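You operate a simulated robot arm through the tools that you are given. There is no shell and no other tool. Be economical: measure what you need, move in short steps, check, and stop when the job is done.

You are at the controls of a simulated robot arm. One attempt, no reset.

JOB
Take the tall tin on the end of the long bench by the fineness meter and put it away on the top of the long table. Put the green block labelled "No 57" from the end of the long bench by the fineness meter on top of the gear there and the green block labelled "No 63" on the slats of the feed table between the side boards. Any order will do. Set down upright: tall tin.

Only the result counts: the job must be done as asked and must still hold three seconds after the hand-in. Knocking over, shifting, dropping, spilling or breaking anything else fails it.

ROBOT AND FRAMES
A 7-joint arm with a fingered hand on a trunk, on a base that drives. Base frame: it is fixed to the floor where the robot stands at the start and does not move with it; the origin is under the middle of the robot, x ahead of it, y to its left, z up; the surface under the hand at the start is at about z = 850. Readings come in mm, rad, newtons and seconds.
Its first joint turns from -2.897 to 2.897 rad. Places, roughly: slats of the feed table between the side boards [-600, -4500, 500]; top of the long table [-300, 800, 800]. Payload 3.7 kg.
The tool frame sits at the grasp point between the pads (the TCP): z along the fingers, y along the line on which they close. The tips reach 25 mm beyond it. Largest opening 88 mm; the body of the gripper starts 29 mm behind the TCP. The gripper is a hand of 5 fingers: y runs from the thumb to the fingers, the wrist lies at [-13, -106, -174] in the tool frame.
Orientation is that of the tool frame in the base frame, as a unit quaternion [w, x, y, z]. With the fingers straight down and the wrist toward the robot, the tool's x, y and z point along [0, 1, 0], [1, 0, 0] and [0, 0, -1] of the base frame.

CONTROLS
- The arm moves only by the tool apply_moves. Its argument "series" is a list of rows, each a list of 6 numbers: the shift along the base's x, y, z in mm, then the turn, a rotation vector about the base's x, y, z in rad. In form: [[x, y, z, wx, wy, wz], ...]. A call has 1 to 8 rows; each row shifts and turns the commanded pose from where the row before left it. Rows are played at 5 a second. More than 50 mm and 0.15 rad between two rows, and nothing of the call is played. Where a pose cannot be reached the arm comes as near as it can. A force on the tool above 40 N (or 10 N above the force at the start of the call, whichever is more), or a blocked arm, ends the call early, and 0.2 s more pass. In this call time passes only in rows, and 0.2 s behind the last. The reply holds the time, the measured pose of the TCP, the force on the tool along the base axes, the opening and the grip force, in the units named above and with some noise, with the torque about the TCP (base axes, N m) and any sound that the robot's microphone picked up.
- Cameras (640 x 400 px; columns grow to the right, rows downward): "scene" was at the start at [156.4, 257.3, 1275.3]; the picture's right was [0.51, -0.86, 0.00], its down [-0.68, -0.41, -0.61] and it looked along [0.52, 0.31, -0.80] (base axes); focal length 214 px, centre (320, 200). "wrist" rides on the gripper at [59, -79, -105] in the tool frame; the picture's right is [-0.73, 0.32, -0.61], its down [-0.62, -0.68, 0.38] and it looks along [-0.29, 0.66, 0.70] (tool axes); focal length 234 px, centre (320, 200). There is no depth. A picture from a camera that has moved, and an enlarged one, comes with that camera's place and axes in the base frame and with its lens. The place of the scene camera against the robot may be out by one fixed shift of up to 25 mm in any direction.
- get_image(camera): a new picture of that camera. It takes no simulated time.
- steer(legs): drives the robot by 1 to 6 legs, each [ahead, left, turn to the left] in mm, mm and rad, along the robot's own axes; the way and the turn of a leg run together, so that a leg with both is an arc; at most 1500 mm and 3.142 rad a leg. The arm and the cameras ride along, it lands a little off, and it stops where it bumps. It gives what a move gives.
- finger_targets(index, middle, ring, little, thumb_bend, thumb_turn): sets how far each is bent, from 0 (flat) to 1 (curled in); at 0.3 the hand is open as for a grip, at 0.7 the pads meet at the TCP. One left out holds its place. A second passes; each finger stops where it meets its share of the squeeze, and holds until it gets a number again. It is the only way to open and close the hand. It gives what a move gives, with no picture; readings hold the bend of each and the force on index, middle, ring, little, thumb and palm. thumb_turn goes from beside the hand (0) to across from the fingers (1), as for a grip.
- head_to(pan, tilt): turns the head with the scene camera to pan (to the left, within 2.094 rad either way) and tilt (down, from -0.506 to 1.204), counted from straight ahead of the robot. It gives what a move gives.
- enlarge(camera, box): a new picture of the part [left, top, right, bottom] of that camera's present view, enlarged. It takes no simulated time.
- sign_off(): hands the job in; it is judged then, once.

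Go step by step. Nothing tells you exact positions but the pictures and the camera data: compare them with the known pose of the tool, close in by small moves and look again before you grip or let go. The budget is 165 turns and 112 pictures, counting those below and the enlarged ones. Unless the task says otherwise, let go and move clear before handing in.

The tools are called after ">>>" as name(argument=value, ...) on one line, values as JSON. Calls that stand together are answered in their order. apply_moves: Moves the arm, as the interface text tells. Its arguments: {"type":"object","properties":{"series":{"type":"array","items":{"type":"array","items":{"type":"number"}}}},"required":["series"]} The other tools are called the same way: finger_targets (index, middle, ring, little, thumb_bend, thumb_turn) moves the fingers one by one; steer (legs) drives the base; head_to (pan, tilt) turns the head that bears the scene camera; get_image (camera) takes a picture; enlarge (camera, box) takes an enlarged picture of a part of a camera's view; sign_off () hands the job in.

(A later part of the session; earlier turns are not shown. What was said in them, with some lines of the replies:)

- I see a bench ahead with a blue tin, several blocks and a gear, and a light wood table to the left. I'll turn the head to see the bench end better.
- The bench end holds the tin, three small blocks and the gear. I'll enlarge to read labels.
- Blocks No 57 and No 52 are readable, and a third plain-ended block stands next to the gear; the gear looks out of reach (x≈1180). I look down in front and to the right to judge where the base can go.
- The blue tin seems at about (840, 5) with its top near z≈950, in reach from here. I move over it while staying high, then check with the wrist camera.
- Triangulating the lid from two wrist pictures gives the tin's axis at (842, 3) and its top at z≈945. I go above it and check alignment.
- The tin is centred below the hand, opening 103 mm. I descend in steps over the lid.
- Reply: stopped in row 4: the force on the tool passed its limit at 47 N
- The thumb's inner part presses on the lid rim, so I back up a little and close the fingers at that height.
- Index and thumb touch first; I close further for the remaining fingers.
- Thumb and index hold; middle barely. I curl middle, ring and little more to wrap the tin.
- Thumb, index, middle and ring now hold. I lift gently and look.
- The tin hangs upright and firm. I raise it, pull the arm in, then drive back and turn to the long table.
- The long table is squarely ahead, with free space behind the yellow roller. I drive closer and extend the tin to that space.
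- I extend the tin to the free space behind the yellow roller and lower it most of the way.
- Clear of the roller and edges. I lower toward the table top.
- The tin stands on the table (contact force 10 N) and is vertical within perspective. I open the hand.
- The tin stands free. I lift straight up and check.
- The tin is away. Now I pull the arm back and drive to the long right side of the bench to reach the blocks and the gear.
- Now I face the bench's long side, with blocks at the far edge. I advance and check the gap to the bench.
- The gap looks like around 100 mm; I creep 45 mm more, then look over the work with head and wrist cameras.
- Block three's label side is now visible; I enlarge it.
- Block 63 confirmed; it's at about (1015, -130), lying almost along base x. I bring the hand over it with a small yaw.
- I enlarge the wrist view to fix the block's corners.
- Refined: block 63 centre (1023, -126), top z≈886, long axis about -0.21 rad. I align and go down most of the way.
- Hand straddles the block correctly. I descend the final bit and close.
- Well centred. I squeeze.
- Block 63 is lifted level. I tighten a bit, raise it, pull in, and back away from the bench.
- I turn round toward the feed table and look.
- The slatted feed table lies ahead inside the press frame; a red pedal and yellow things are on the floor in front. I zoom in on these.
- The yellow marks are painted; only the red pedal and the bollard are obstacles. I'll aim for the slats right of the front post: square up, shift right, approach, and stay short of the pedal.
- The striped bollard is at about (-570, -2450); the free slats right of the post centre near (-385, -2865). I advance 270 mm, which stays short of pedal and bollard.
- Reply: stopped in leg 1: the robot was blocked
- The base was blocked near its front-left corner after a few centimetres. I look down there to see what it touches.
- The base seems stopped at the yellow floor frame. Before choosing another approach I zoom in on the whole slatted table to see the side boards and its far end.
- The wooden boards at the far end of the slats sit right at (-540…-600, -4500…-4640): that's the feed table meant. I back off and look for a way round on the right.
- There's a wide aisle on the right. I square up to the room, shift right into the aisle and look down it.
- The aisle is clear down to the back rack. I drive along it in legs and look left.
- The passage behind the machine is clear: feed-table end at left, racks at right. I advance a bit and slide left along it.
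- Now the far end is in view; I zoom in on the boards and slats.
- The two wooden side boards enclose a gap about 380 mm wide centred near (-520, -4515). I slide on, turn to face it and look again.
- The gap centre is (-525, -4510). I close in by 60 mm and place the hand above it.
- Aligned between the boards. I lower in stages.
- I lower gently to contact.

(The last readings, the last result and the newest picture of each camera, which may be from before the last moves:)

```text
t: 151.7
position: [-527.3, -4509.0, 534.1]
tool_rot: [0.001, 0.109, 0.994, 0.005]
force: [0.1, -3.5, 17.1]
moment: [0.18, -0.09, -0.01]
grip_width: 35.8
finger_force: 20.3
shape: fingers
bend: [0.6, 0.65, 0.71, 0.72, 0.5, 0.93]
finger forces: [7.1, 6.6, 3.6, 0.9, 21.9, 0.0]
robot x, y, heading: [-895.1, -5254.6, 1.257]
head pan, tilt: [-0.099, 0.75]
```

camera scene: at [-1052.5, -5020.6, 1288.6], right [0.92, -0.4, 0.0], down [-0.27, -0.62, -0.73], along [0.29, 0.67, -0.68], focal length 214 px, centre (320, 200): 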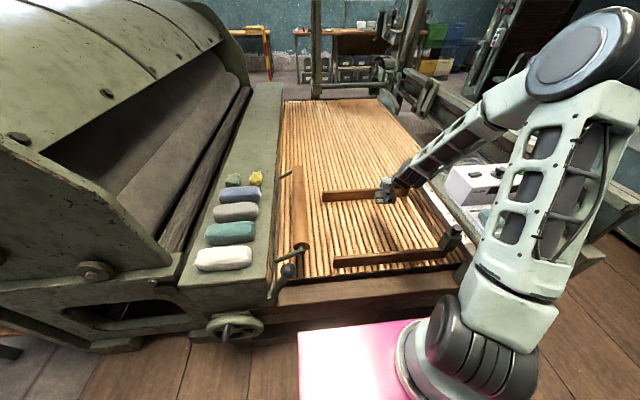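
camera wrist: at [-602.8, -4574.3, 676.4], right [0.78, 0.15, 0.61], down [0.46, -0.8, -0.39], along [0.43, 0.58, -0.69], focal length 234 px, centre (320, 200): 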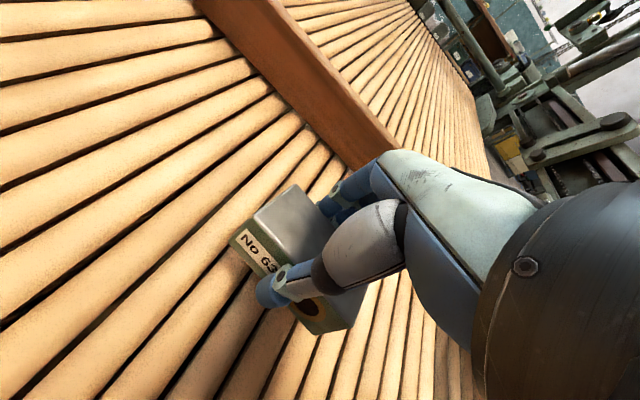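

Contact (about 24 N change). I relieve a hair and release gently.

>>> apply_moves(series=[[0, 0, 1.5, 0, 0, 0]])

>>> finger_targets(index=0.45, middle=0.48, ring=0.5, little=0.5, thumb_bend=0.42)

>>> finger_targets(index=0.3, middle=0.3, ring=0.3, little=0.3, thumb_bend=0.27)

>>> enlarge(camera="scene", box=[310, 170, 430, 250])

```text
t: 152.1
position: [-528.8, -4509.0, 535.6]
tool_rot: [0.0, 0.109, 0.994, 0.004]
force: [2.2, 1.3, 6.9]
moment: [0.29, -0.11, 0.01]
grip_width: 36.2
finger_force: 19.1
shape: fingers
bend: [0.6, 0.65, 0.71, 0.72, 0.5, 0.93]
finger forces: [8.1, 6.2, 4.2, 1.3, 18.5, 0.1]
robot x, y, heading: [-896.0, -5253.7, 1.255]
head pan, tilt: [-0.099, 0.75]
```

```text
t: 153.1
position: [-528.9, -4510.4, 534.8]
tool_rot: [-0.002, 0.11, 0.994, 0.004]
force: [-1.6, -2.0, -0.4]
moment: [0.04, -0.01, -0.03]
grip_width: 58.2
finger_force: 1.2
shape: fingers
bend: [0.45, 0.48, 0.5, 0.5, 0.4, 0.96]
finger forces: [0.1, 0.0, 0.1, 0.0, 2.5, 0.1]
robot x, y, heading: [-894.1, -5256.4, 1.252]
head pan, tilt: [-0.099, 0.75]
```

```text
t: 154.1
position: [-528.0, -4509.0, 535.7]
tool_rot: [-0.001, 0.111, 0.994, 0.002]
force: [0.9, 0.4, -0.4]
moment: [0.0, -0.02, -0.01]
grip_width: 86.4
finger_force: 0.1
shape: fingers
bend: [0.3, 0.3, 0.3, 0.3, 0.27, 0.97]
finger forces: [0.0, 0.0, 0.0, 0.0, 0.1, 0.0]
robot x, y, heading: [-896.3, -5253.5, 1.256]
head pan, tilt: [-0.099, 0.75]
```

```text
5.00 times, centred on (370, 210) of scene
camera zoom: at [-1052.3, -5020.6, 1288.6], right [0.92, -0.4, 0.0], down [-0.27, -0.62, -0.73], along [0.29, 0.67, -0.68], focal length 1072 px, centre (70, 150)
```

zoom: 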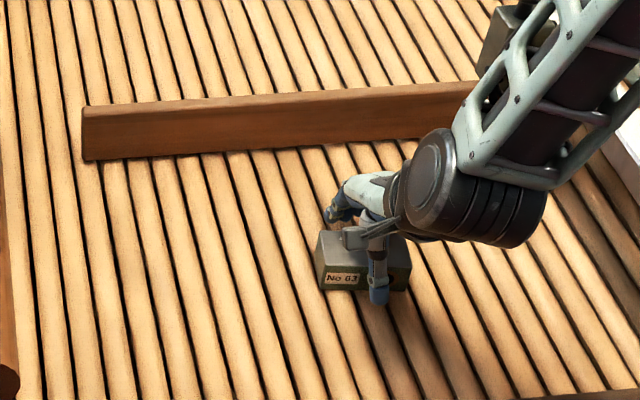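

The block is released on the slats. I rise straight up and check it.

>>> apply_moves(series=[[0, 0, 15, 0, 0, 0], [0, 0, 40, 0, 0, 0], [0, 0, 50, 0, 0, 0], [0, 0, 50, 0, 0, 0], [0, 0, 50, 0, 0, 0], [0, 0, 50, 0, 0, 0], [0, 0, 50, 0, 0, 0], [0, 0, 50, 0, 0, 0]])

>>> apply_moves(series=[[0, 0, 50, 0, 0, 0], [0, 0, 50, 0, 0, 0], [0, 0, 50, 0, 0, 0], [0, 0, 50, 0, 0, 0], [-13, -45, 0, 0, 0, 0], [-13, -45, 0, 0, 0, 0], [-13, -45, 0, 0, 0, 0], [-13, -45, 0, 0, 0, 0]])

>>> enlarge(camera="scene", box=[280, 150, 480, 280])

```text
t: 155.9
position: [-527.5, -4509.3, 890.0]
tool_rot: [-0.001, 0.11, 0.994, 0.004]
force: [0.6, 0.9, -0.2]
moment: [-0.02, -0.05, 0.01]
grip_width: 86.4
finger_force: 0.1
shape: fingers
bend: [0.3, 0.3, 0.3, 0.3, 0.27, 0.97]
finger forces: [0.1, 0.1, 0.1, 0.1, 0.0, 0.0]
robot x, y, heading: [-894.9, -5257.1, 1.257]
head pan, tilt: [-0.099, 0.75]
```

```text
t: 157.7
position: [-581.0, -4689.1, 1089.5]
tool_rot: [-0.001, 0.111, 0.994, 0.004]
force: [0.0, 0.1, -0.4]
moment: [0.0, 0.02, -0.03]
grip_width: 86.3
finger_force: 0.1
shape: fingers
bend: [0.3, 0.3, 0.3, 0.3, 0.27, 0.97]
finger forces: [0.0, 0.1, 0.0, 0.0, 0.1, 0.1]
robot x, y, heading: [-893.9, -5255.8, 1.254]
head pan, tilt: [-0.099, 0.75]
```

```text
3.08 times, centred on (380, 215) of scene
camera zoom: at [-1052.2, -5020.3, 1288.6], right [0.92, -0.4, 0.0], down [-0.27, -0.62, -0.73], along [0.29, 0.67, -0.68], focal length 660 px, centre (135, 154)
```

zoom: 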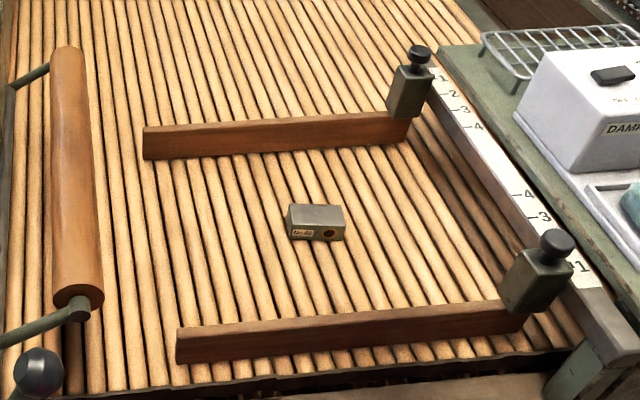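

Block 63 lies well between the boards. I retract the arm and drive back the way I came, keeping this heading: back, slide left to the aisle, then forward.

>>> apply_moves(series=[[-14, -45, 10, 0, 0, 0], [-14, -45, 10, 0, 0, 0], [-14, -45, 10, 0, 0, 0], [-14, -45, 10, 0, 0, 0]])

>>> steer(legs=[[-150, 0, 0], [0, 0, 0.016], [0, 1150, 0], [0, 1150, 0]])

>>> head_to(pan=0.0, tilt=0.35)

>>> get_image(camera="scene")

```text
t: 158.7
position: [-636.7, -4869.3, 1128.6]
tool_rot: [-0.001, 0.111, 0.994, 0.003]
force: [0.0, 0.4, 0.5]
moment: [0.0, 0.0, -0.01]
grip_width: 87.1
finger_force: 0.0
shape: fingers
bend: [0.3, 0.3, 0.3, 0.3, 0.27, 0.97]
finger forces: [0.0, 0.0, 0.1, 0.0, 0.0, 0.0]
robot x, y, heading: [-897.0, -5254.0, 1.258]
head pan, tilt: [-0.099, 0.75]
```

```text
t: 171.2
position: [-2877.6, -4331.8, 1129.6]
tool_rot: [0.0, 0.1, 0.995, 0.004]
force: [-0.4, 0.4, 0.4]
moment: [-0.02, 0.02, -0.01]
grip_width: 86.7
finger_force: 0.0
shape: fingers
bend: [0.3, 0.3, 0.3, 0.3, 0.27, 0.97]
finger forces: [0.1, 0.1, 0.0, 0.0, 0.0, 0.1]
robot x, y, heading: [-3126.9, -4727.1, 1.276]
head pan, tilt: [-0.099, 0.75]
```

```text
t: 172.1
position: [-2877.6, -4331.6, 1129.6]
tool_rot: [0.0, 0.101, 0.995, 0.003]
force: [-0.4, -0.5, 1.2]
moment: [-0.02, 0.0, 0.01]
grip_width: 86.7
finger_force: 0.1
shape: fingers
bend: [0.3, 0.3, 0.3, 0.3, 0.27, 0.97]
finger forces: [0.0, 0.1, 0.0, 0.1, 0.0, 0.0]
robot x, y, heading: [-3129.8, -4723.5, 1.27]
head pan, tilt: [0.0, 0.351]
```

```text
41 pictures are left
camera scene: at [-3293.6, -4479.2, 1324.2], right [0.96, -0.29, 0.0], down [-0.1, -0.33, -0.94], along [0.27, 0.9, -0.34], focal length 214 px, centre (320, 200)
```

scene: 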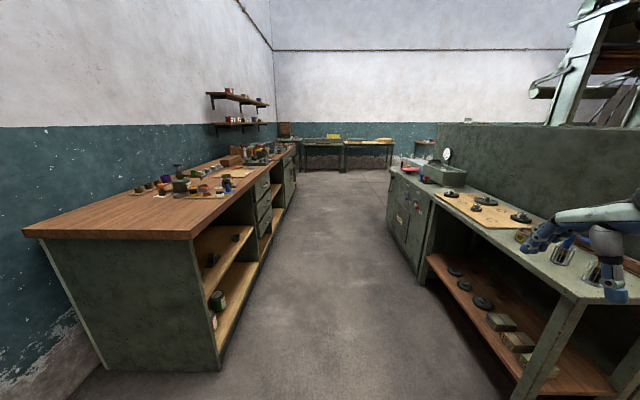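

The aisle is clear ahead. I shift slightly left and drive up it, then slide right toward the bench.

>>> steer(legs=[[0, 110, 0], [1300, 0, 0], [1300, 0, 0], [1350, 0, 0], [0, -1300, 0], [0, -1300, 0]])

>>> head_to(pan=0.0, tilt=0.6)

>>> get_image(camera="scene")

```text
t: 204.2
position: [647.5, -1321.8, 1129.3]
tool_rot: [0.0, 0.116, 0.993, 0.004]
force: [-1.0, -0.4, 0.4]
moment: [-0.03, 0.0, 0.01]
grip_width: 86.6
finger_force: 0.1
shape: fingers
bend: [0.3, 0.3, 0.3, 0.3, 0.27, 0.97]
finger forces: [0.0, 0.0, 0.0, 0.0, 0.1, 0.1]
robot x, y, heading: [387.3, -1703.1, 1.244]
head pan, tilt: [0.0, 0.351]
```

```text
t: 205.0
position: [646.8, -1321.4, 1129.3]
tool_rot: [-0.001, 0.116, 0.993, 0.004]
force: [0.0, 0.2, 0.7]
moment: [0.0, 0.03, -0.02]
grip_width: 86.9
finger_force: 0.1
shape: fingers
bend: [0.3, 0.3, 0.3, 0.3, 0.27, 0.97]
finger forces: [0.0, 0.0, 0.1, 0.0, 0.1, 0.1]
robot x, y, heading: [387.7, -1707.5, 1.244]
head pan, tilt: [0.0, 0.6]
```

```text
40 pictures are left
camera scene: at [225.8, -1461.4, 1301.6], right [0.95, -0.32, 0.0], down [-0.18, -0.54, -0.83], along [0.26, 0.78, -0.56], focal length 214 px, centre (320, 200)
```

scene: 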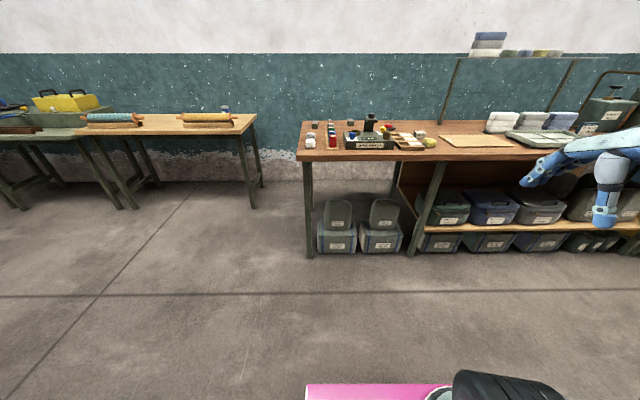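

Back in front of the bench. I straighten, shift left to be in reach of block 57 and advance to the bench.

>>> steer(legs=[[0, 0, 0.026], [0, 160, 0], [840, 0, 0]])

>>> head_to(pan=0.0, tilt=0.75)

>>> get_image(camera="scene")

>>> get_image(camera="wrist")

```text
t: 210.8
position: [728.9, -460.4, 1130.3]
tool_rot: [0.0, 0.102, 0.995, 0.004]
force: [0.0, -0.1, -0.1]
moment: [0.03, 0.03, -0.01]
grip_width: 86.7
finger_force: 0.1
shape: fingers
bend: [0.3, 0.3, 0.3, 0.3, 0.27, 0.97]
finger forces: [0.0, 0.1, 0.0, 0.0, 0.0, 0.0]
robot x, y, heading: [478.8, -854.9, 1.275]
head pan, tilt: [0.0, 0.6]
```

```text
t: 211.5
position: [728.5, -460.7, 1131.4]
tool_rot: [-0.001, 0.102, 0.995, 0.004]
force: [0.2, -0.2, 0.3]
moment: [-0.02, -0.03, -0.01]
grip_width: 86.3
finger_force: 0.0
shape: fingers
bend: [0.3, 0.3, 0.3, 0.3, 0.27, 0.97]
finger forces: [0.1, 0.1, 0.0, 0.0, 0.0, 0.0]
robot x, y, heading: [479.5, -851.8, 1.275]
head pan, tilt: [0.0, 0.75]
```

```text
39 pictures are left
camera scene: at [310.2, -617.4, 1288.7], right [0.96, -0.29, 0.0], down [-0.2, -0.65, -0.73], along [0.21, 0.7, -0.68], focal length 214 px, centre (320, 200)
```

scene: 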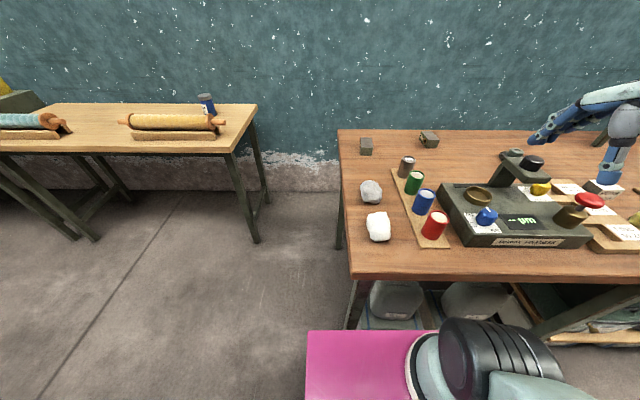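

```text
38 pictures are left
camera wrist: at [656.1, -527.0, 1234.1], right [0.78, 0.16, 0.61], down [0.47, -0.79, -0.39], along [0.42, 0.59, -0.69], focal length 234 px, centre (320, 200)
```

wrist: 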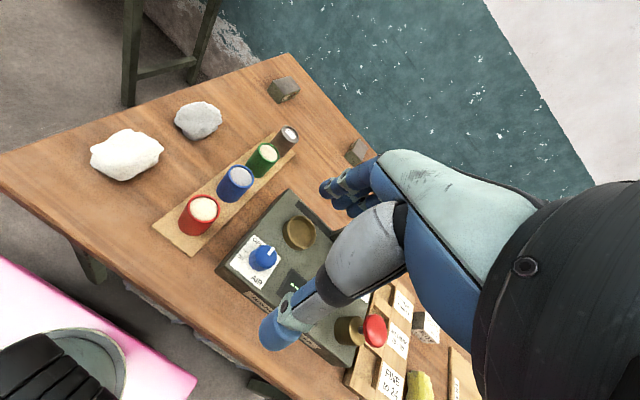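

Block 57 is near (697, 40) with its long axis along about 1.2 rad, so I need a yaw of about +1.39. I move over it while turning.

>>> apply_moves(series=[[-3, 45, 0, 0, 0, 0.139], [-3, 45, 0, 0, 0, 0.139], [-3, 45, 0, 0, 0, 0.139], [-3, 45, 0, 0, 0, 0.139], [-3, 45, 0, 0, 0, 0.139], [-3, 45, 0, 0, 0, 0.139]])

>>> apply_moves(series=[[-3, 45, 0, 0, 0, 0.139], [-3, 45, 0, 0, 0, 0.139], [-3, 45, 0, 0, 0, 0.139], [-3, 45, 0, 0, 0, 0.139], [0, 45, -20, 0, 0, 0]])

>>> get_image(camera="wrist")

>>> get_image(camera="scene")

```text
t: 212.9
position: [710.9, -190.3, 1130.7]
tool_rot: [-0.002, -0.311, 0.95, 0.004]
force: [-0.5, -0.8, 0.4]
moment: [0.03, 0.01, 0.01]
grip_width: 86.7
finger_force: 0.0
shape: fingers
bend: [0.3, 0.3, 0.3, 0.3, 0.27, 0.97]
finger forces: [0.0, 0.0, 0.0, 0.0, 0.1, 0.0]
robot x, y, heading: [477.2, -851.8, 1.277]
head pan, tilt: [0.0, 0.75]
```

```text
t: 214.1
position: [699.4, 33.2, 1112.4]
tool_rot: [-0.002, -0.56, 0.829, 0.004]
force: [-0.3, -0.5, 0.1]
moment: [0.05, 0.02, -0.02]
grip_width: 86.4
finger_force: 0.1
shape: fingers
bend: [0.3, 0.3, 0.3, 0.3, 0.27, 0.97]
finger forces: [0.0, 0.1, 0.0, 0.0, 0.0, 0.0]
robot x, y, heading: [476.1, -849.9, 1.273]
head pan, tilt: [0.0, 0.75]
```

```text
37 pictures are left
camera wrist: at [751.8, -50.8, 1216.2], right [-0.02, 0.79, 0.61], down [0.86, 0.32, -0.39], along [-0.51, 0.52, -0.69], focal length 234 px, centre (320, 200)
```

wrist: 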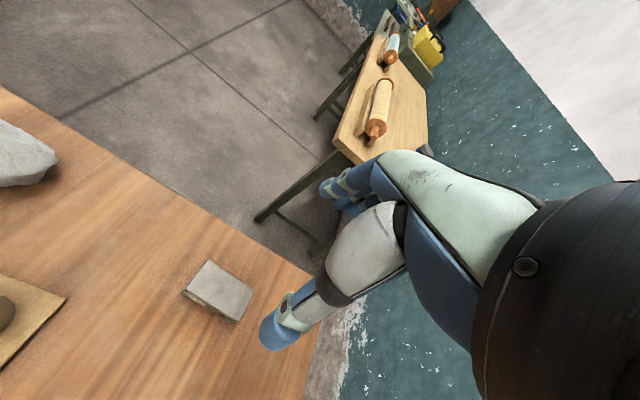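

```text
36 pictures are left
camera scene: at [310.1, -617.8, 1288.7], right [0.96, -0.29, 0.0], down [-0.2, -0.65, -0.73], along [0.21, 0.7, -0.68], focal length 214 px, centre (320, 200)
```

scene: 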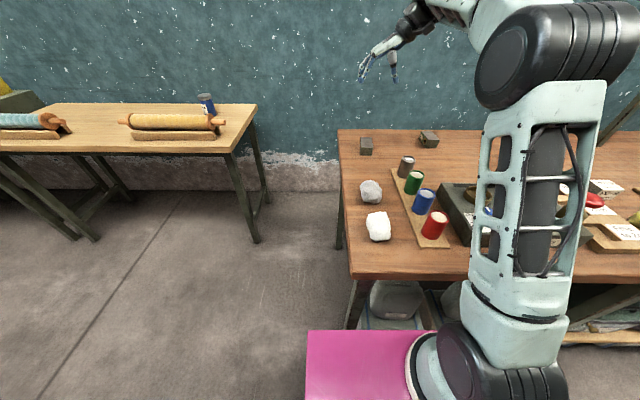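

>>> enlarge(camera="wrist", box=[160, 240, 320, 360])

```text
3.33 times, centred on (240, 300) of wrist
camera zoom: at [751.8, -50.8, 1216.2], right [-0.02, 0.79, 0.61], down [0.86, 0.32, -0.39], along [-0.51, 0.52, -0.69], focal length 781 px, centre (587, -133)
```

zoom: 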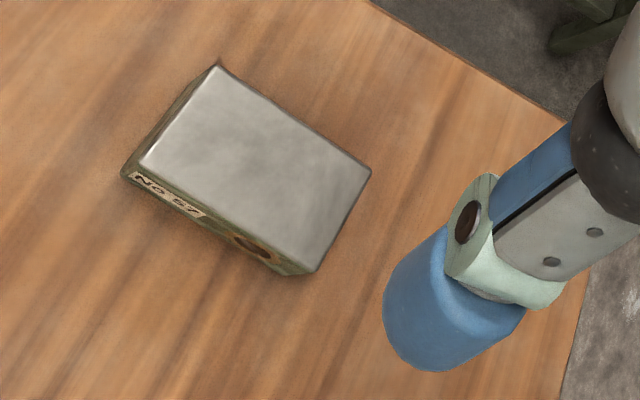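

Block 57: centre (701, 45), long axis angle 1.16 rad, about 77×42 mm. I align and descend to just above.

>>> apply_moves(series=[[1, 6, -45, 0, 0, -0.03], [0, 5, -45, 0, 0, 0], [0, 0, -45, 0, 0, 0], [0, 0, -45, 0, 0, 0], [0, 0, -25, 0, 0, 0]])

>>> get_image(camera="wrist")

>>> enlarge(camera="scene", box=[320, 100, 440, 180])

```text
t: 215.3
position: [700.4, 45.2, 904.8]
tool_rot: [-0.003, -0.546, 0.837, 0.003]
force: [0.5, 0.0, 0.6]
moment: [0.02, 0.03, -0.01]
grip_width: 86.8
finger_force: 0.0
shape: fingers
bend: [0.3, 0.3, 0.3, 0.3, 0.27, 0.97]
finger forces: [0.0, 0.0, 0.0, 0.0, 0.0, 0.0]
robot x, y, heading: [479.0, -852.0, 1.279]
head pan, tilt: [0.0, 0.75]
```

```text
34 pictures are left
camera wrist: at [750.3, -41.0, 1008.7], right [0.0, 0.79, 0.61], down [0.87, 0.3, -0.39], along [-0.49, 0.53, -0.69], focal length 234 px, centre (320, 200)
```

wrist: 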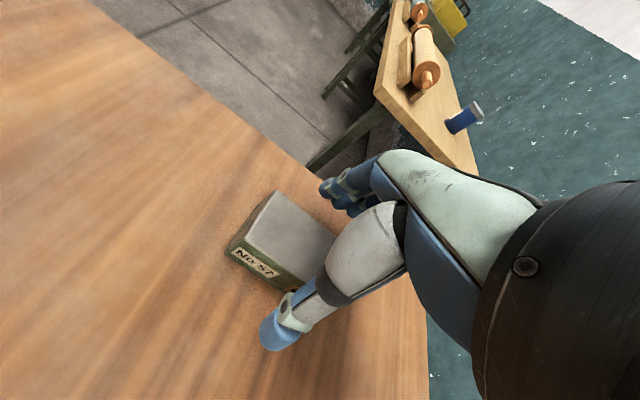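

```text
5.00 times, centred on (380, 140) of scene
camera zoom: at [310.0, -617.4, 1288.6], right [0.96, -0.29, 0.0], down [-0.2, -0.65, -0.73], along [0.21, 0.7, -0.68], focal length 1072 px, centre (20, 500)
```

zoom: 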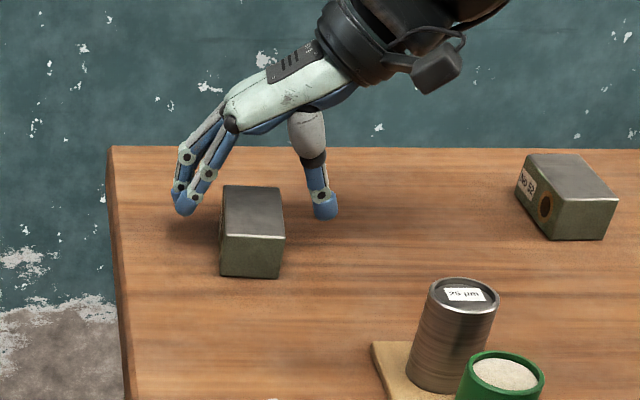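

Same geometry as the successful grasp before. I descend and close.

>>> apply_moves(series=[[0, 0, -8, 0, 0, 0], [0, 0, -8, 0, 0, 0], [0, 0, -6, 0, 0, 0]])

>>> finger_targets(index=0.45, middle=0.45, ring=0.45, little=0.45, thumb_bend=0.45)

>>> finger_targets(index=0.62, middle=0.62, ring=0.62, little=0.62, thumb_bend=0.62)

>>> apply_moves(series=[[0, 0, 10, 0, 0, 0], [0, 0, 20, 0, 0, 0]])

>>> enlarge(camera="scene", box=[320, 100, 440, 180])

```text
t: 216.1
position: [699.7, 45.4, 882.4]
tool_rot: [-0.002, -0.546, 0.838, 0.003]
force: [0.7, 0.7, 0.0]
moment: [-0.01, 0.0, -0.01]
grip_width: 86.9
finger_force: 0.0
shape: fingers
bend: [0.3, 0.3, 0.3, 0.3, 0.27, 0.97]
finger forces: [0.0, 0.0, 0.1, 0.0, 0.0, 0.0]
robot x, y, heading: [480.4, -850.3, 1.279]
head pan, tilt: [0.0, 0.75]
```

```text
t: 217.1
position: [700.8, 44.7, 883.1]
tool_rot: [-0.003, -0.546, 0.838, 0.003]
force: [0.1, -0.1, -0.2]
moment: [-0.04, 0.01, -0.01]
grip_width: 53.3
finger_force: 0.1
shape: fingers
bend: [0.45, 0.45, 0.45, 0.45, 0.45, 0.97]
finger forces: [0.1, 0.0, 0.1, 0.1, 0.1, 0.0]
robot x, y, heading: [482.4, -853.0, 1.271]
head pan, tilt: [0.0, 0.75]
```

```text
t: 218.1
position: [700.4, 44.4, 882.6]
tool_rot: [-0.004, -0.546, 0.838, 0.002]
force: [-1.0, -1.0, -0.3]
moment: [0.08, 0.14, 0.07]
grip_width: 38.2
finger_force: 12.9
shape: fingers
bend: [0.55, 0.57, 0.58, 0.6, 0.51, 0.95]
finger forces: [4.4, 3.7, 2.7, 2.2, 12.0, 0.1]
robot x, y, heading: [483.4, -850.1, 1.274]
head pan, tilt: [0.0, 0.75]
```

```text
t: 218.7
position: [700.1, 45.2, 911.4]
tool_rot: [-0.003, -0.546, 0.838, 0.002]
force: [0.2, 0.0, -8.6]
moment: [0.04, 0.04, 0.01]
grip_width: 37.8
finger_force: 11.0
shape: fingers
bend: [0.55, 0.58, 0.58, 0.6, 0.51, 0.95]
finger forces: [4.3, 3.0, 2.2, 1.6, 11.0, 0.1]
robot x, y, heading: [475.9, -851.0, 1.276]
head pan, tilt: [0.0, 0.75]
```

```text
5.00 times, centred on (380, 140) of scene
camera zoom: at [310.3, -617.0, 1288.6], right [0.96, -0.29, 0.0], down [-0.2, -0.65, -0.73], along [0.21, 0.7, -0.68], focal length 1072 px, centre (20, 500)
```

zoom: 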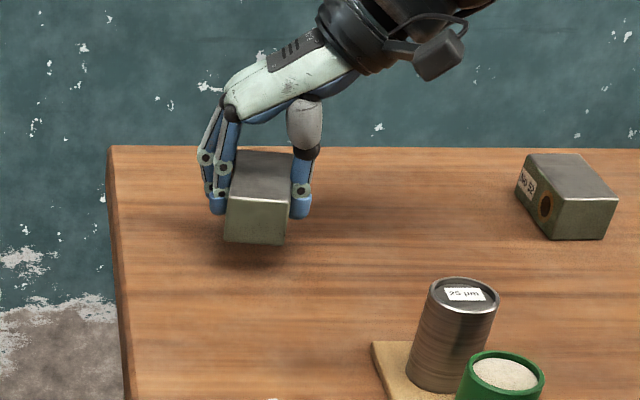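

Lifted. I tighten the grip, raise, turn the hand back and retract before driving right.

>>> finger_targets(index=0.72, middle=0.72, ring=0.72, little=0.72, thumb_bend=0.7)

>>> apply_moves(series=[[0, 0, 48, 0, 0, 0], [0, 0, 48, 0, 0, 0], [0, 0, 48, 0, 0, 0], [0, 0, 45, 0, 0, 0], [-5, -20, 0, 0, 0, -0.14], [-5, -20, 0, 0, 0, -0.14], [-5, -20, 0, 0, 0, -0.14], [-5, -20, 0, 0, 0, -0.14]])

>>> apply_moves(series=[[-5, -20, 0, 0, 0, -0.14], [-5, -20, 0, 0, 0, -0.14], [-5, -20, 0, 0, 0, -0.14], [-5, -20, 0, 0, 0, -0.14], [-5, -20, 0, 0, 0, -0.14], [-5, -20, 0, 0, 0, -0.1]])

>>> steer(legs=[[0, -300, 0]])

>>> head_to(pan=-0.2, tilt=0.75)

>>> get_image(camera="wrist")

>>> get_image(camera="scene")

```text
t: 219.7
position: [700.2, 44.5, 911.6]
tool_rot: [-0.003, -0.546, 0.838, 0.002]
force: [-0.3, -0.6, -6.8]
moment: [0.03, 0.08, -0.01]
grip_width: 37.3
finger_force: 20.4
shape: fingers
bend: [0.59, 0.64, 0.65, 0.71, 0.49, 0.92]
finger forces: [8.1, 5.5, 4.1, 3.0, 20.4, 0.0]
robot x, y, heading: [480.3, -852.1, 1.273]
head pan, tilt: [0.0, 0.75]
```

```text
t: 221.5
position: [681.7, -34.6, 1099.7]
tool_rot: [-0.003, -0.293, 0.956, 0.003]
force: [0.7, -0.3, -8.3]
moment: [0.07, 0.04, 0.02]
grip_width: 37.8
finger_force: 20.5
shape: fingers
bend: [0.59, 0.64, 0.66, 0.71, 0.49, 0.92]
finger forces: [8.0, 5.5, 4.2, 3.0, 20.1, 0.0]
robot x, y, heading: [482.0, -850.8, 1.27]
head pan, tilt: [0.0, 0.75]
```

```text
t: 222.9
position: [650.3, -153.5, 1101.7]
tool_rot: [0.0, 0.103, 0.995, 0.003]
force: [0.4, 0.1, -7.8]
moment: [0.07, 0.0, 0.0]
grip_width: 37.9
finger_force: 20.5
shape: fingers
bend: [0.59, 0.64, 0.66, 0.71, 0.49, 0.92]
finger forces: [8.1, 5.6, 4.2, 3.1, 20.0, 0.0]
robot x, y, heading: [478.7, -851.8, 1.275]
head pan, tilt: [0.0, 0.75]
```

```text
t: 225.0
position: [936.4, -242.9, 1102.2]
tool_rot: [0.0, 0.102, 0.995, 0.004]
force: [0.2, 0.7, -7.7]
moment: [0.07, 0.0, -0.02]
grip_width: 37.3
finger_force: 20.3
shape: fingers
bend: [0.59, 0.64, 0.66, 0.71, 0.49, 0.92]
finger forces: [7.9, 5.6, 4.2, 2.9, 20.1, 0.1]
robot x, y, heading: [766.9, -939.2, 1.273]
head pan, tilt: [0.0, 0.75]
```

```text
t: 225.7
position: [936.4, -241.8, 1101.6]
tool_rot: [0.0, 0.102, 0.995, 0.003]
force: [-0.1, 0.5, -6.9]
moment: [0.08, -0.06, 0.02]
grip_width: 37.7
finger_force: 20.4
shape: fingers
bend: [0.59, 0.64, 0.66, 0.71, 0.49, 0.92]
finger forces: [8.0, 5.6, 4.1, 3.0, 20.1, 0.1]
robot x, y, heading: [763.9, -940.3, 1.277]
head pan, tilt: [-0.201, 0.75]
```

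```text
31 pictures are left
camera wrist: at [863.9, -307.9, 1206.7], right [0.78, 0.16, 0.61], down [0.47, -0.79, -0.39], along [0.42, 0.59, -0.69], focal length 234 px, centre (320, 200)
```

wrist: 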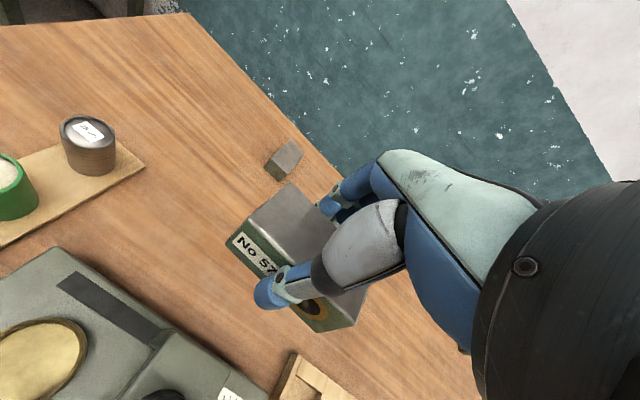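

```text
30 pictures are left
camera scene: at [612.4, -710.8, 1288.6], right [0.88, -0.48, 0.0], down [-0.32, -0.6, -0.73], along [0.35, 0.64, -0.68], focal length 214 px, centre (320, 200)
```

scene: 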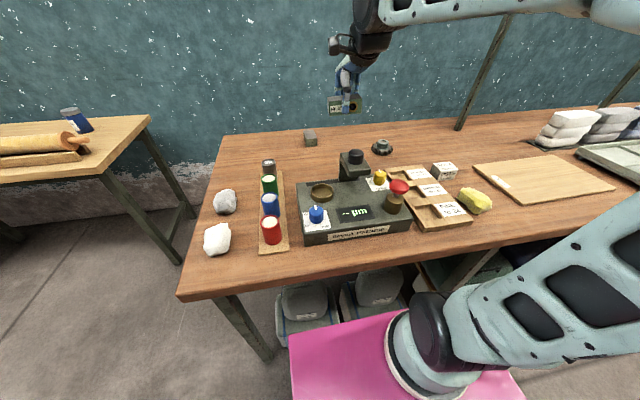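

The block is held level. I move the hand right of the gear to measure the gear hub with the wrist camera.

>>> enlarge(camera="wrist", box=[210, 170, 390, 350])

>>> apply_moves(series=[[48, 0, 0, 0, 0, 0], [48, 0, 0, 0, 0, 0], [48, 0, 0, 0, 0, 0], [48, 0, 0, 0, 0, 0], [48, 0, 0, 0, 0, 0], [48, 0, 0, 0, 0, 0], [48, 0, 0, 0, 0, 0]])

>>> get_image(camera="wrist")

>>> enlarge(camera="scene", box=[330, 80, 450, 180])

```text
2.22 times, centred on (300, 260) of wrist
camera zoom: at [863.9, -307.9, 1206.7], right [0.78, 0.16, 0.61], down [0.47, -0.79, -0.39], along [0.42, 0.59, -0.69], focal length 520 px, centre (364, 67)
```

zoom: 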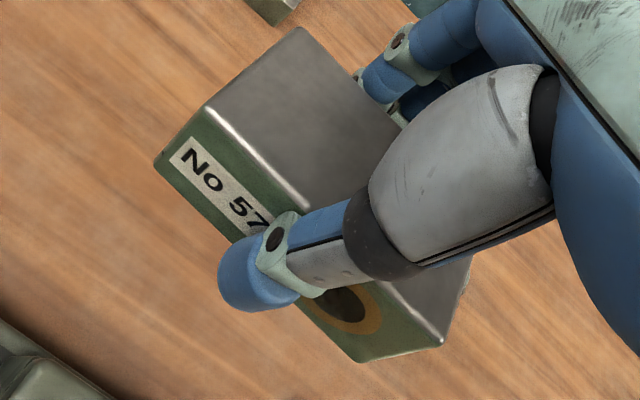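

```text
t: 227.3
position: [1272.6, -241.8, 1103.5]
tool_rot: [-0.001, 0.101, 0.995, 0.005]
force: [-0.3, -0.6, -7.1]
moment: [0.09, -0.05, -0.03]
grip_width: 37.6
finger_force: 19.6
shape: fingers
bend: [0.6, 0.64, 0.66, 0.71, 0.49, 0.92]
finger forces: [7.8, 5.3, 4.1, 2.9, 19.7, 0.0]
robot x, y, heading: [762.0, -942.9, 1.275]
head pan, tilt: [-0.201, 0.75]
```

```text
28 pictures are left
camera wrist: at [1199.4, -308.6, 1207.6], right [0.78, 0.17, 0.61], down [0.47, -0.79, -0.39], along [0.42, 0.59, -0.69], focal length 234 px, centre (320, 200)
```

wrist: 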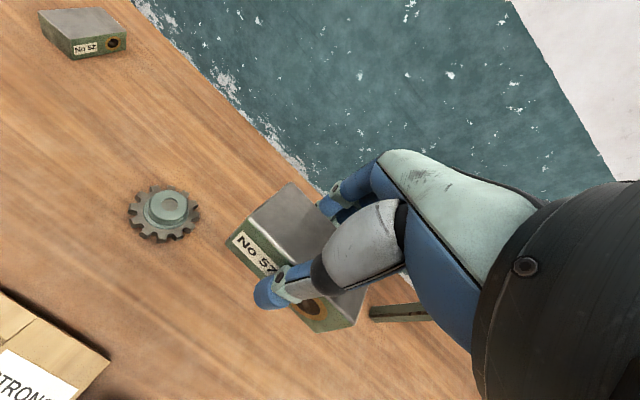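

```text
4.00 times, centred on (390, 130) of scene
camera zoom: at [612.1, -711.0, 1288.6], right [0.88, -0.48, 0.0], down [-0.32, -0.6, -0.73], along [0.35, 0.64, -0.68], focal length 858 px, centre (40, 480)
```

zoom: 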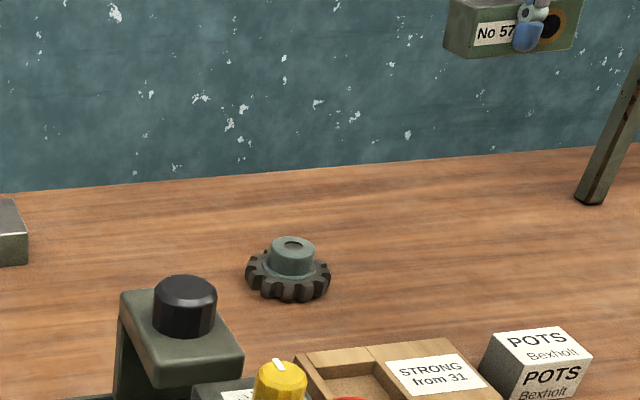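

Hub near (1178, -174), top z≈893. I refine with an enlarged view.

>>> enlarge(camera="wrist", box=[110, 160, 230, 260])

```text
4.00 times, centred on (170, 210) of wrist
camera zoom: at [1199.4, -308.6, 1207.6], right [0.78, 0.17, 0.61], down [0.47, -0.79, -0.39], along [0.42, 0.59, -0.69], focal length 937 px, centre (920, 160)
```

zoom: 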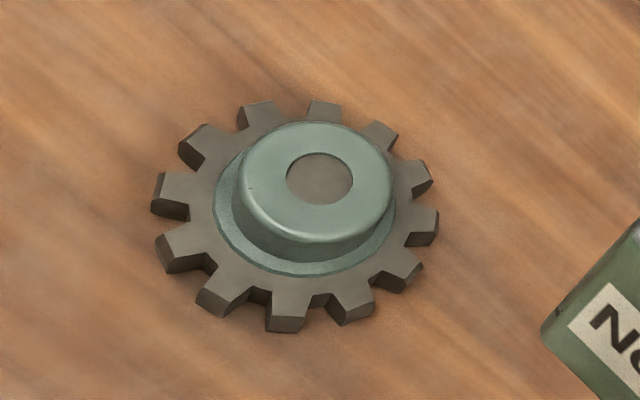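

Hub centre ≈ (1177, -174). I move the block over it and lower to just above.

>>> apply_moves(series=[[-31, 24, 0, 0, 0, 0], [-31, 24, 0, 0, 0, 0], [-31.5, 24, 0, 0, 0, 0], [0, 0, -45, 0, 0, 0], [0, 0, -45, 0, 0, 0], [0, 0, -45, 0, 0, 0], [0, 0, -20, 0, 0, 0]])

>>> enlarge(camera="scene", box=[340, 100, 440, 180])

>>> get_image(camera="wrist")

```text
t: 228.9
position: [1178.8, -168.7, 947.2]
tool_rot: [-0.001, 0.102, 0.995, 0.003]
force: [0.0, 0.4, -7.1]
moment: [0.05, -0.06, 0.0]
grip_width: 37.6
finger_force: 19.5
shape: fingers
bend: [0.6, 0.64, 0.66, 0.71, 0.49, 0.92]
finger forces: [7.7, 5.3, 3.9, 2.6, 19.2, 0.0]
robot x, y, heading: [768.4, -937.3, 1.275]
head pan, tilt: [-0.201, 0.75]
```

```text
5.00 times, centred on (390, 140) of scene
camera zoom: at [612.5, -710.9, 1288.6], right [0.88, -0.48, 0.0], down [-0.32, -0.6, -0.73], along [0.35, 0.64, -0.68], focal length 1072 px, centre (-30, 500)
```

zoom: 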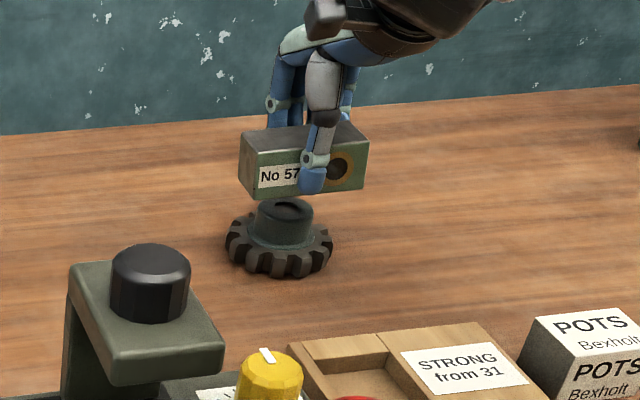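

```text
24 pictures are left
camera wrist: at [1105.7, -235.6, 1051.4], right [0.78, 0.16, 0.61], down [0.47, -0.79, -0.39], along [0.42, 0.59, -0.69], focal length 234 px, centre (320, 200)
```

wrist: 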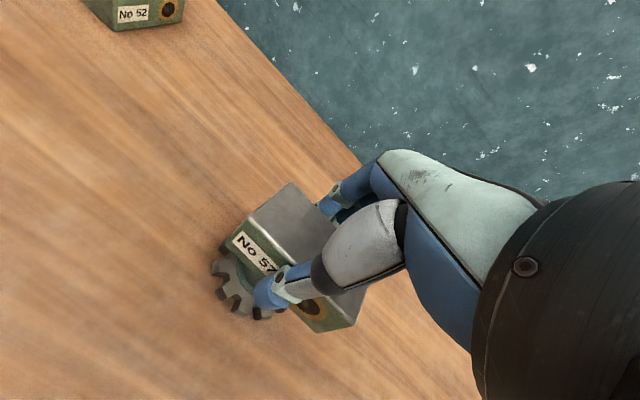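

Block is about 5 mm too far to the right; I correct and lower to contact.

>>> apply_moves(series=[[-4, 1, -6, 0, 0, 0], [0, 0, -6, 0, 0, 0], [0, 0, -3, 0, 0, 0], [0, 0, -3, 0, 0, 0], [0, 0, -2, 0, 0, 0], [0, 0, -2, 0, 0, 0]])

>>> enlarge(camera="scene", box=[340, 100, 440, 180])

```text
t: 230.3
position: [1175.9, -169.2, 926.4]
tool_rot: [-0.001, 0.102, 0.995, 0.004]
force: [1.4, -0.5, -0.3]
moment: [0.12, 0.05, 0.01]
grip_width: 37.8
finger_force: 20.4
shape: fingers
bend: [0.59, 0.64, 0.66, 0.71, 0.49, 0.92]
finger forces: [8.3, 5.7, 4.0, 2.5, 20.7, 0.0]
robot x, y, heading: [769.0, -936.7, 1.277]
head pan, tilt: [-0.201, 0.75]
```

```text
5.00 times, centred on (390, 140) of scene
camera zoom: at [612.5, -711.0, 1288.6], right [0.88, -0.48, 0.0], down [-0.32, -0.6, -0.73], along [0.35, 0.64, -0.68], focal length 1072 px, centre (-30, 500)
```

zoom: 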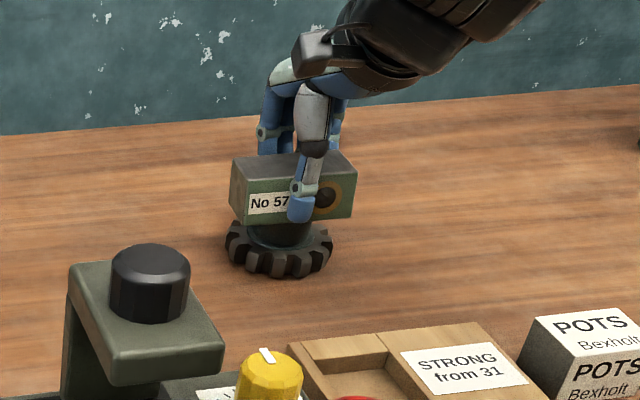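

Weight is now on the hub and the block is centred. I release gently.

>>> finger_targets(index=0.47, middle=0.5, ring=0.5, little=0.5, thumb_bend=0.36)

>>> enlarge(camera="scene", box=[340, 100, 440, 180])

```text
t: 231.3
position: [1175.5, -167.3, 924.9]
tool_rot: [-0.001, 0.102, 0.995, 0.005]
force: [0.3, -0.8, 0.0]
moment: [0.0, 0.02, 0.01]
grip_width: 59.8
finger_force: 0.1
shape: fingers
bend: [0.47, 0.5, 0.5, 0.5, 0.36, 0.97]
finger forces: [0.0, 0.0, 0.0, 0.0, 0.1, 0.1]
robot x, y, heading: [766.6, -939.5, 1.278]
head pan, tilt: [-0.201, 0.75]
```

```text
5.00 times, centred on (390, 140) of scene
camera zoom: at [612.5, -711.0, 1288.6], right [0.88, -0.48, 0.0], down [-0.32, -0.6, -0.73], along [0.35, 0.64, -0.68], focal length 1072 px, centre (-30, 500)
```

zoom: 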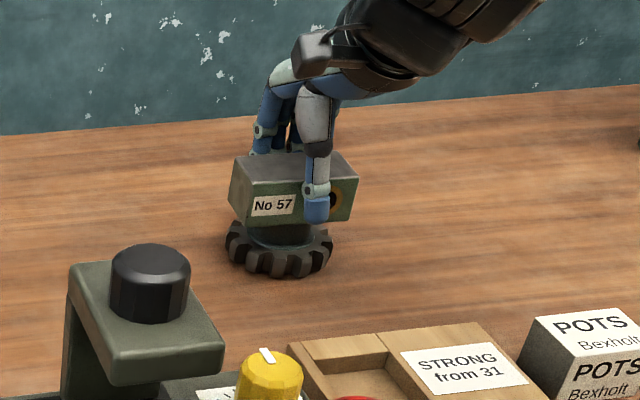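

The block rests on the gear with no finger force. I open fully and rise.

>>> finger_targets(index=0.28, middle=0.28, ring=0.28, little=0.28, thumb_bend=0.26)

>>> apply_moves(series=[[0, 0, 10, 0, 0, 0], [0, 0, 30, 0, 0, 0], [0, 0, 45, 0, 0, 0], [0, 0, 45, 0, 0, 0], [0, 0, 45, 0, 0, 0], [-14, -45, 0, 0, 0, 0], [-14, -45, 0, 0, 0, 0], [-14, -45, 0, 0, 0, 0]])

>>> enlarge(camera="scene", box=[340, 100, 440, 180])

>>> get_image(camera="scene")

```text
t: 232.3
position: [1175.4, -168.2, 923.7]
tool_rot: [-0.001, 0.102, 0.995, 0.003]
force: [0.4, 0.7, 0.3]
moment: [0.02, -0.02, -0.02]
grip_width: 89.7
finger_force: 0.0
shape: fingers
bend: [0.28, 0.28, 0.28, 0.28, 0.26, 0.97]
finger forces: [0.0, 0.1, 0.1, 0.0, 0.0, 0.0]
robot x, y, heading: [766.2, -940.3, 1.276]
head pan, tilt: [-0.201, 0.75]
```

```text
t: 234.1
position: [1135.1, -303.4, 1099.4]
tool_rot: [-0.002, 0.102, 0.995, 0.004]
force: [-0.2, 0.7, 0.1]
moment: [-0.02, 0.02, -0.01]
grip_width: 89.9
finger_force: 0.0
shape: fingers
bend: [0.28, 0.28, 0.28, 0.28, 0.26, 0.97]
finger forces: [0.1, 0.0, 0.0, 0.0, 0.0, 0.0]
robot x, y, heading: [770.0, -941.3, 1.275]
head pan, tilt: [-0.201, 0.75]
```

```text
5.00 times, centred on (390, 140) of scene
camera zoom: at [612.6, -710.6, 1288.6], right [0.88, -0.48, 0.0], down [-0.32, -0.6, -0.73], along [0.35, 0.64, -0.68], focal length 1072 px, centre (-30, 500)
```

zoom: 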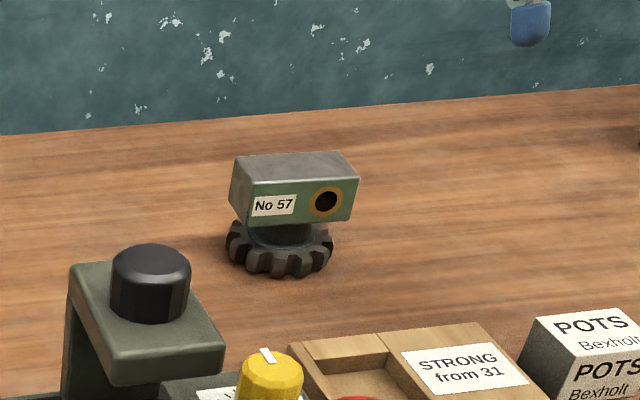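

```text
20 pictures are left
camera scene: at [612.6, -710.6, 1288.6], right [0.88, -0.48, 0.0], down [-0.32, -0.6, -0.73], along [0.35, 0.64, -0.68], focal length 214 px, centre (320, 200)
```

scene: 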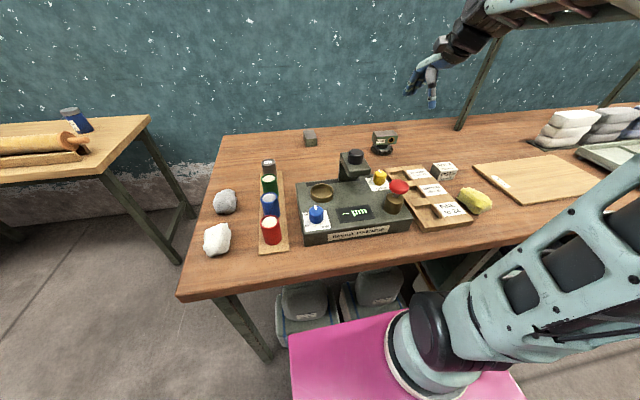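

Block 57 sits stably on the gear, the tin stands on the long table, block 63 lies on the slats between the boards, and the hand is clear. I hand in.

>>> sign_off()

```text
The job is handed in.
```

The job is handed in, with all three items placed as asked and the hand clear:
- **Tall tin:** it stands upright on the long table.
- **Block No 57:** it rests on top of the gear.
- **Block No 63:** it lies on the feed-table slats between the side boards.

The base was blocked once, on the first approach to the feed table. I backed off and went round by the aisle. I saw nothing out of place in the pictures.
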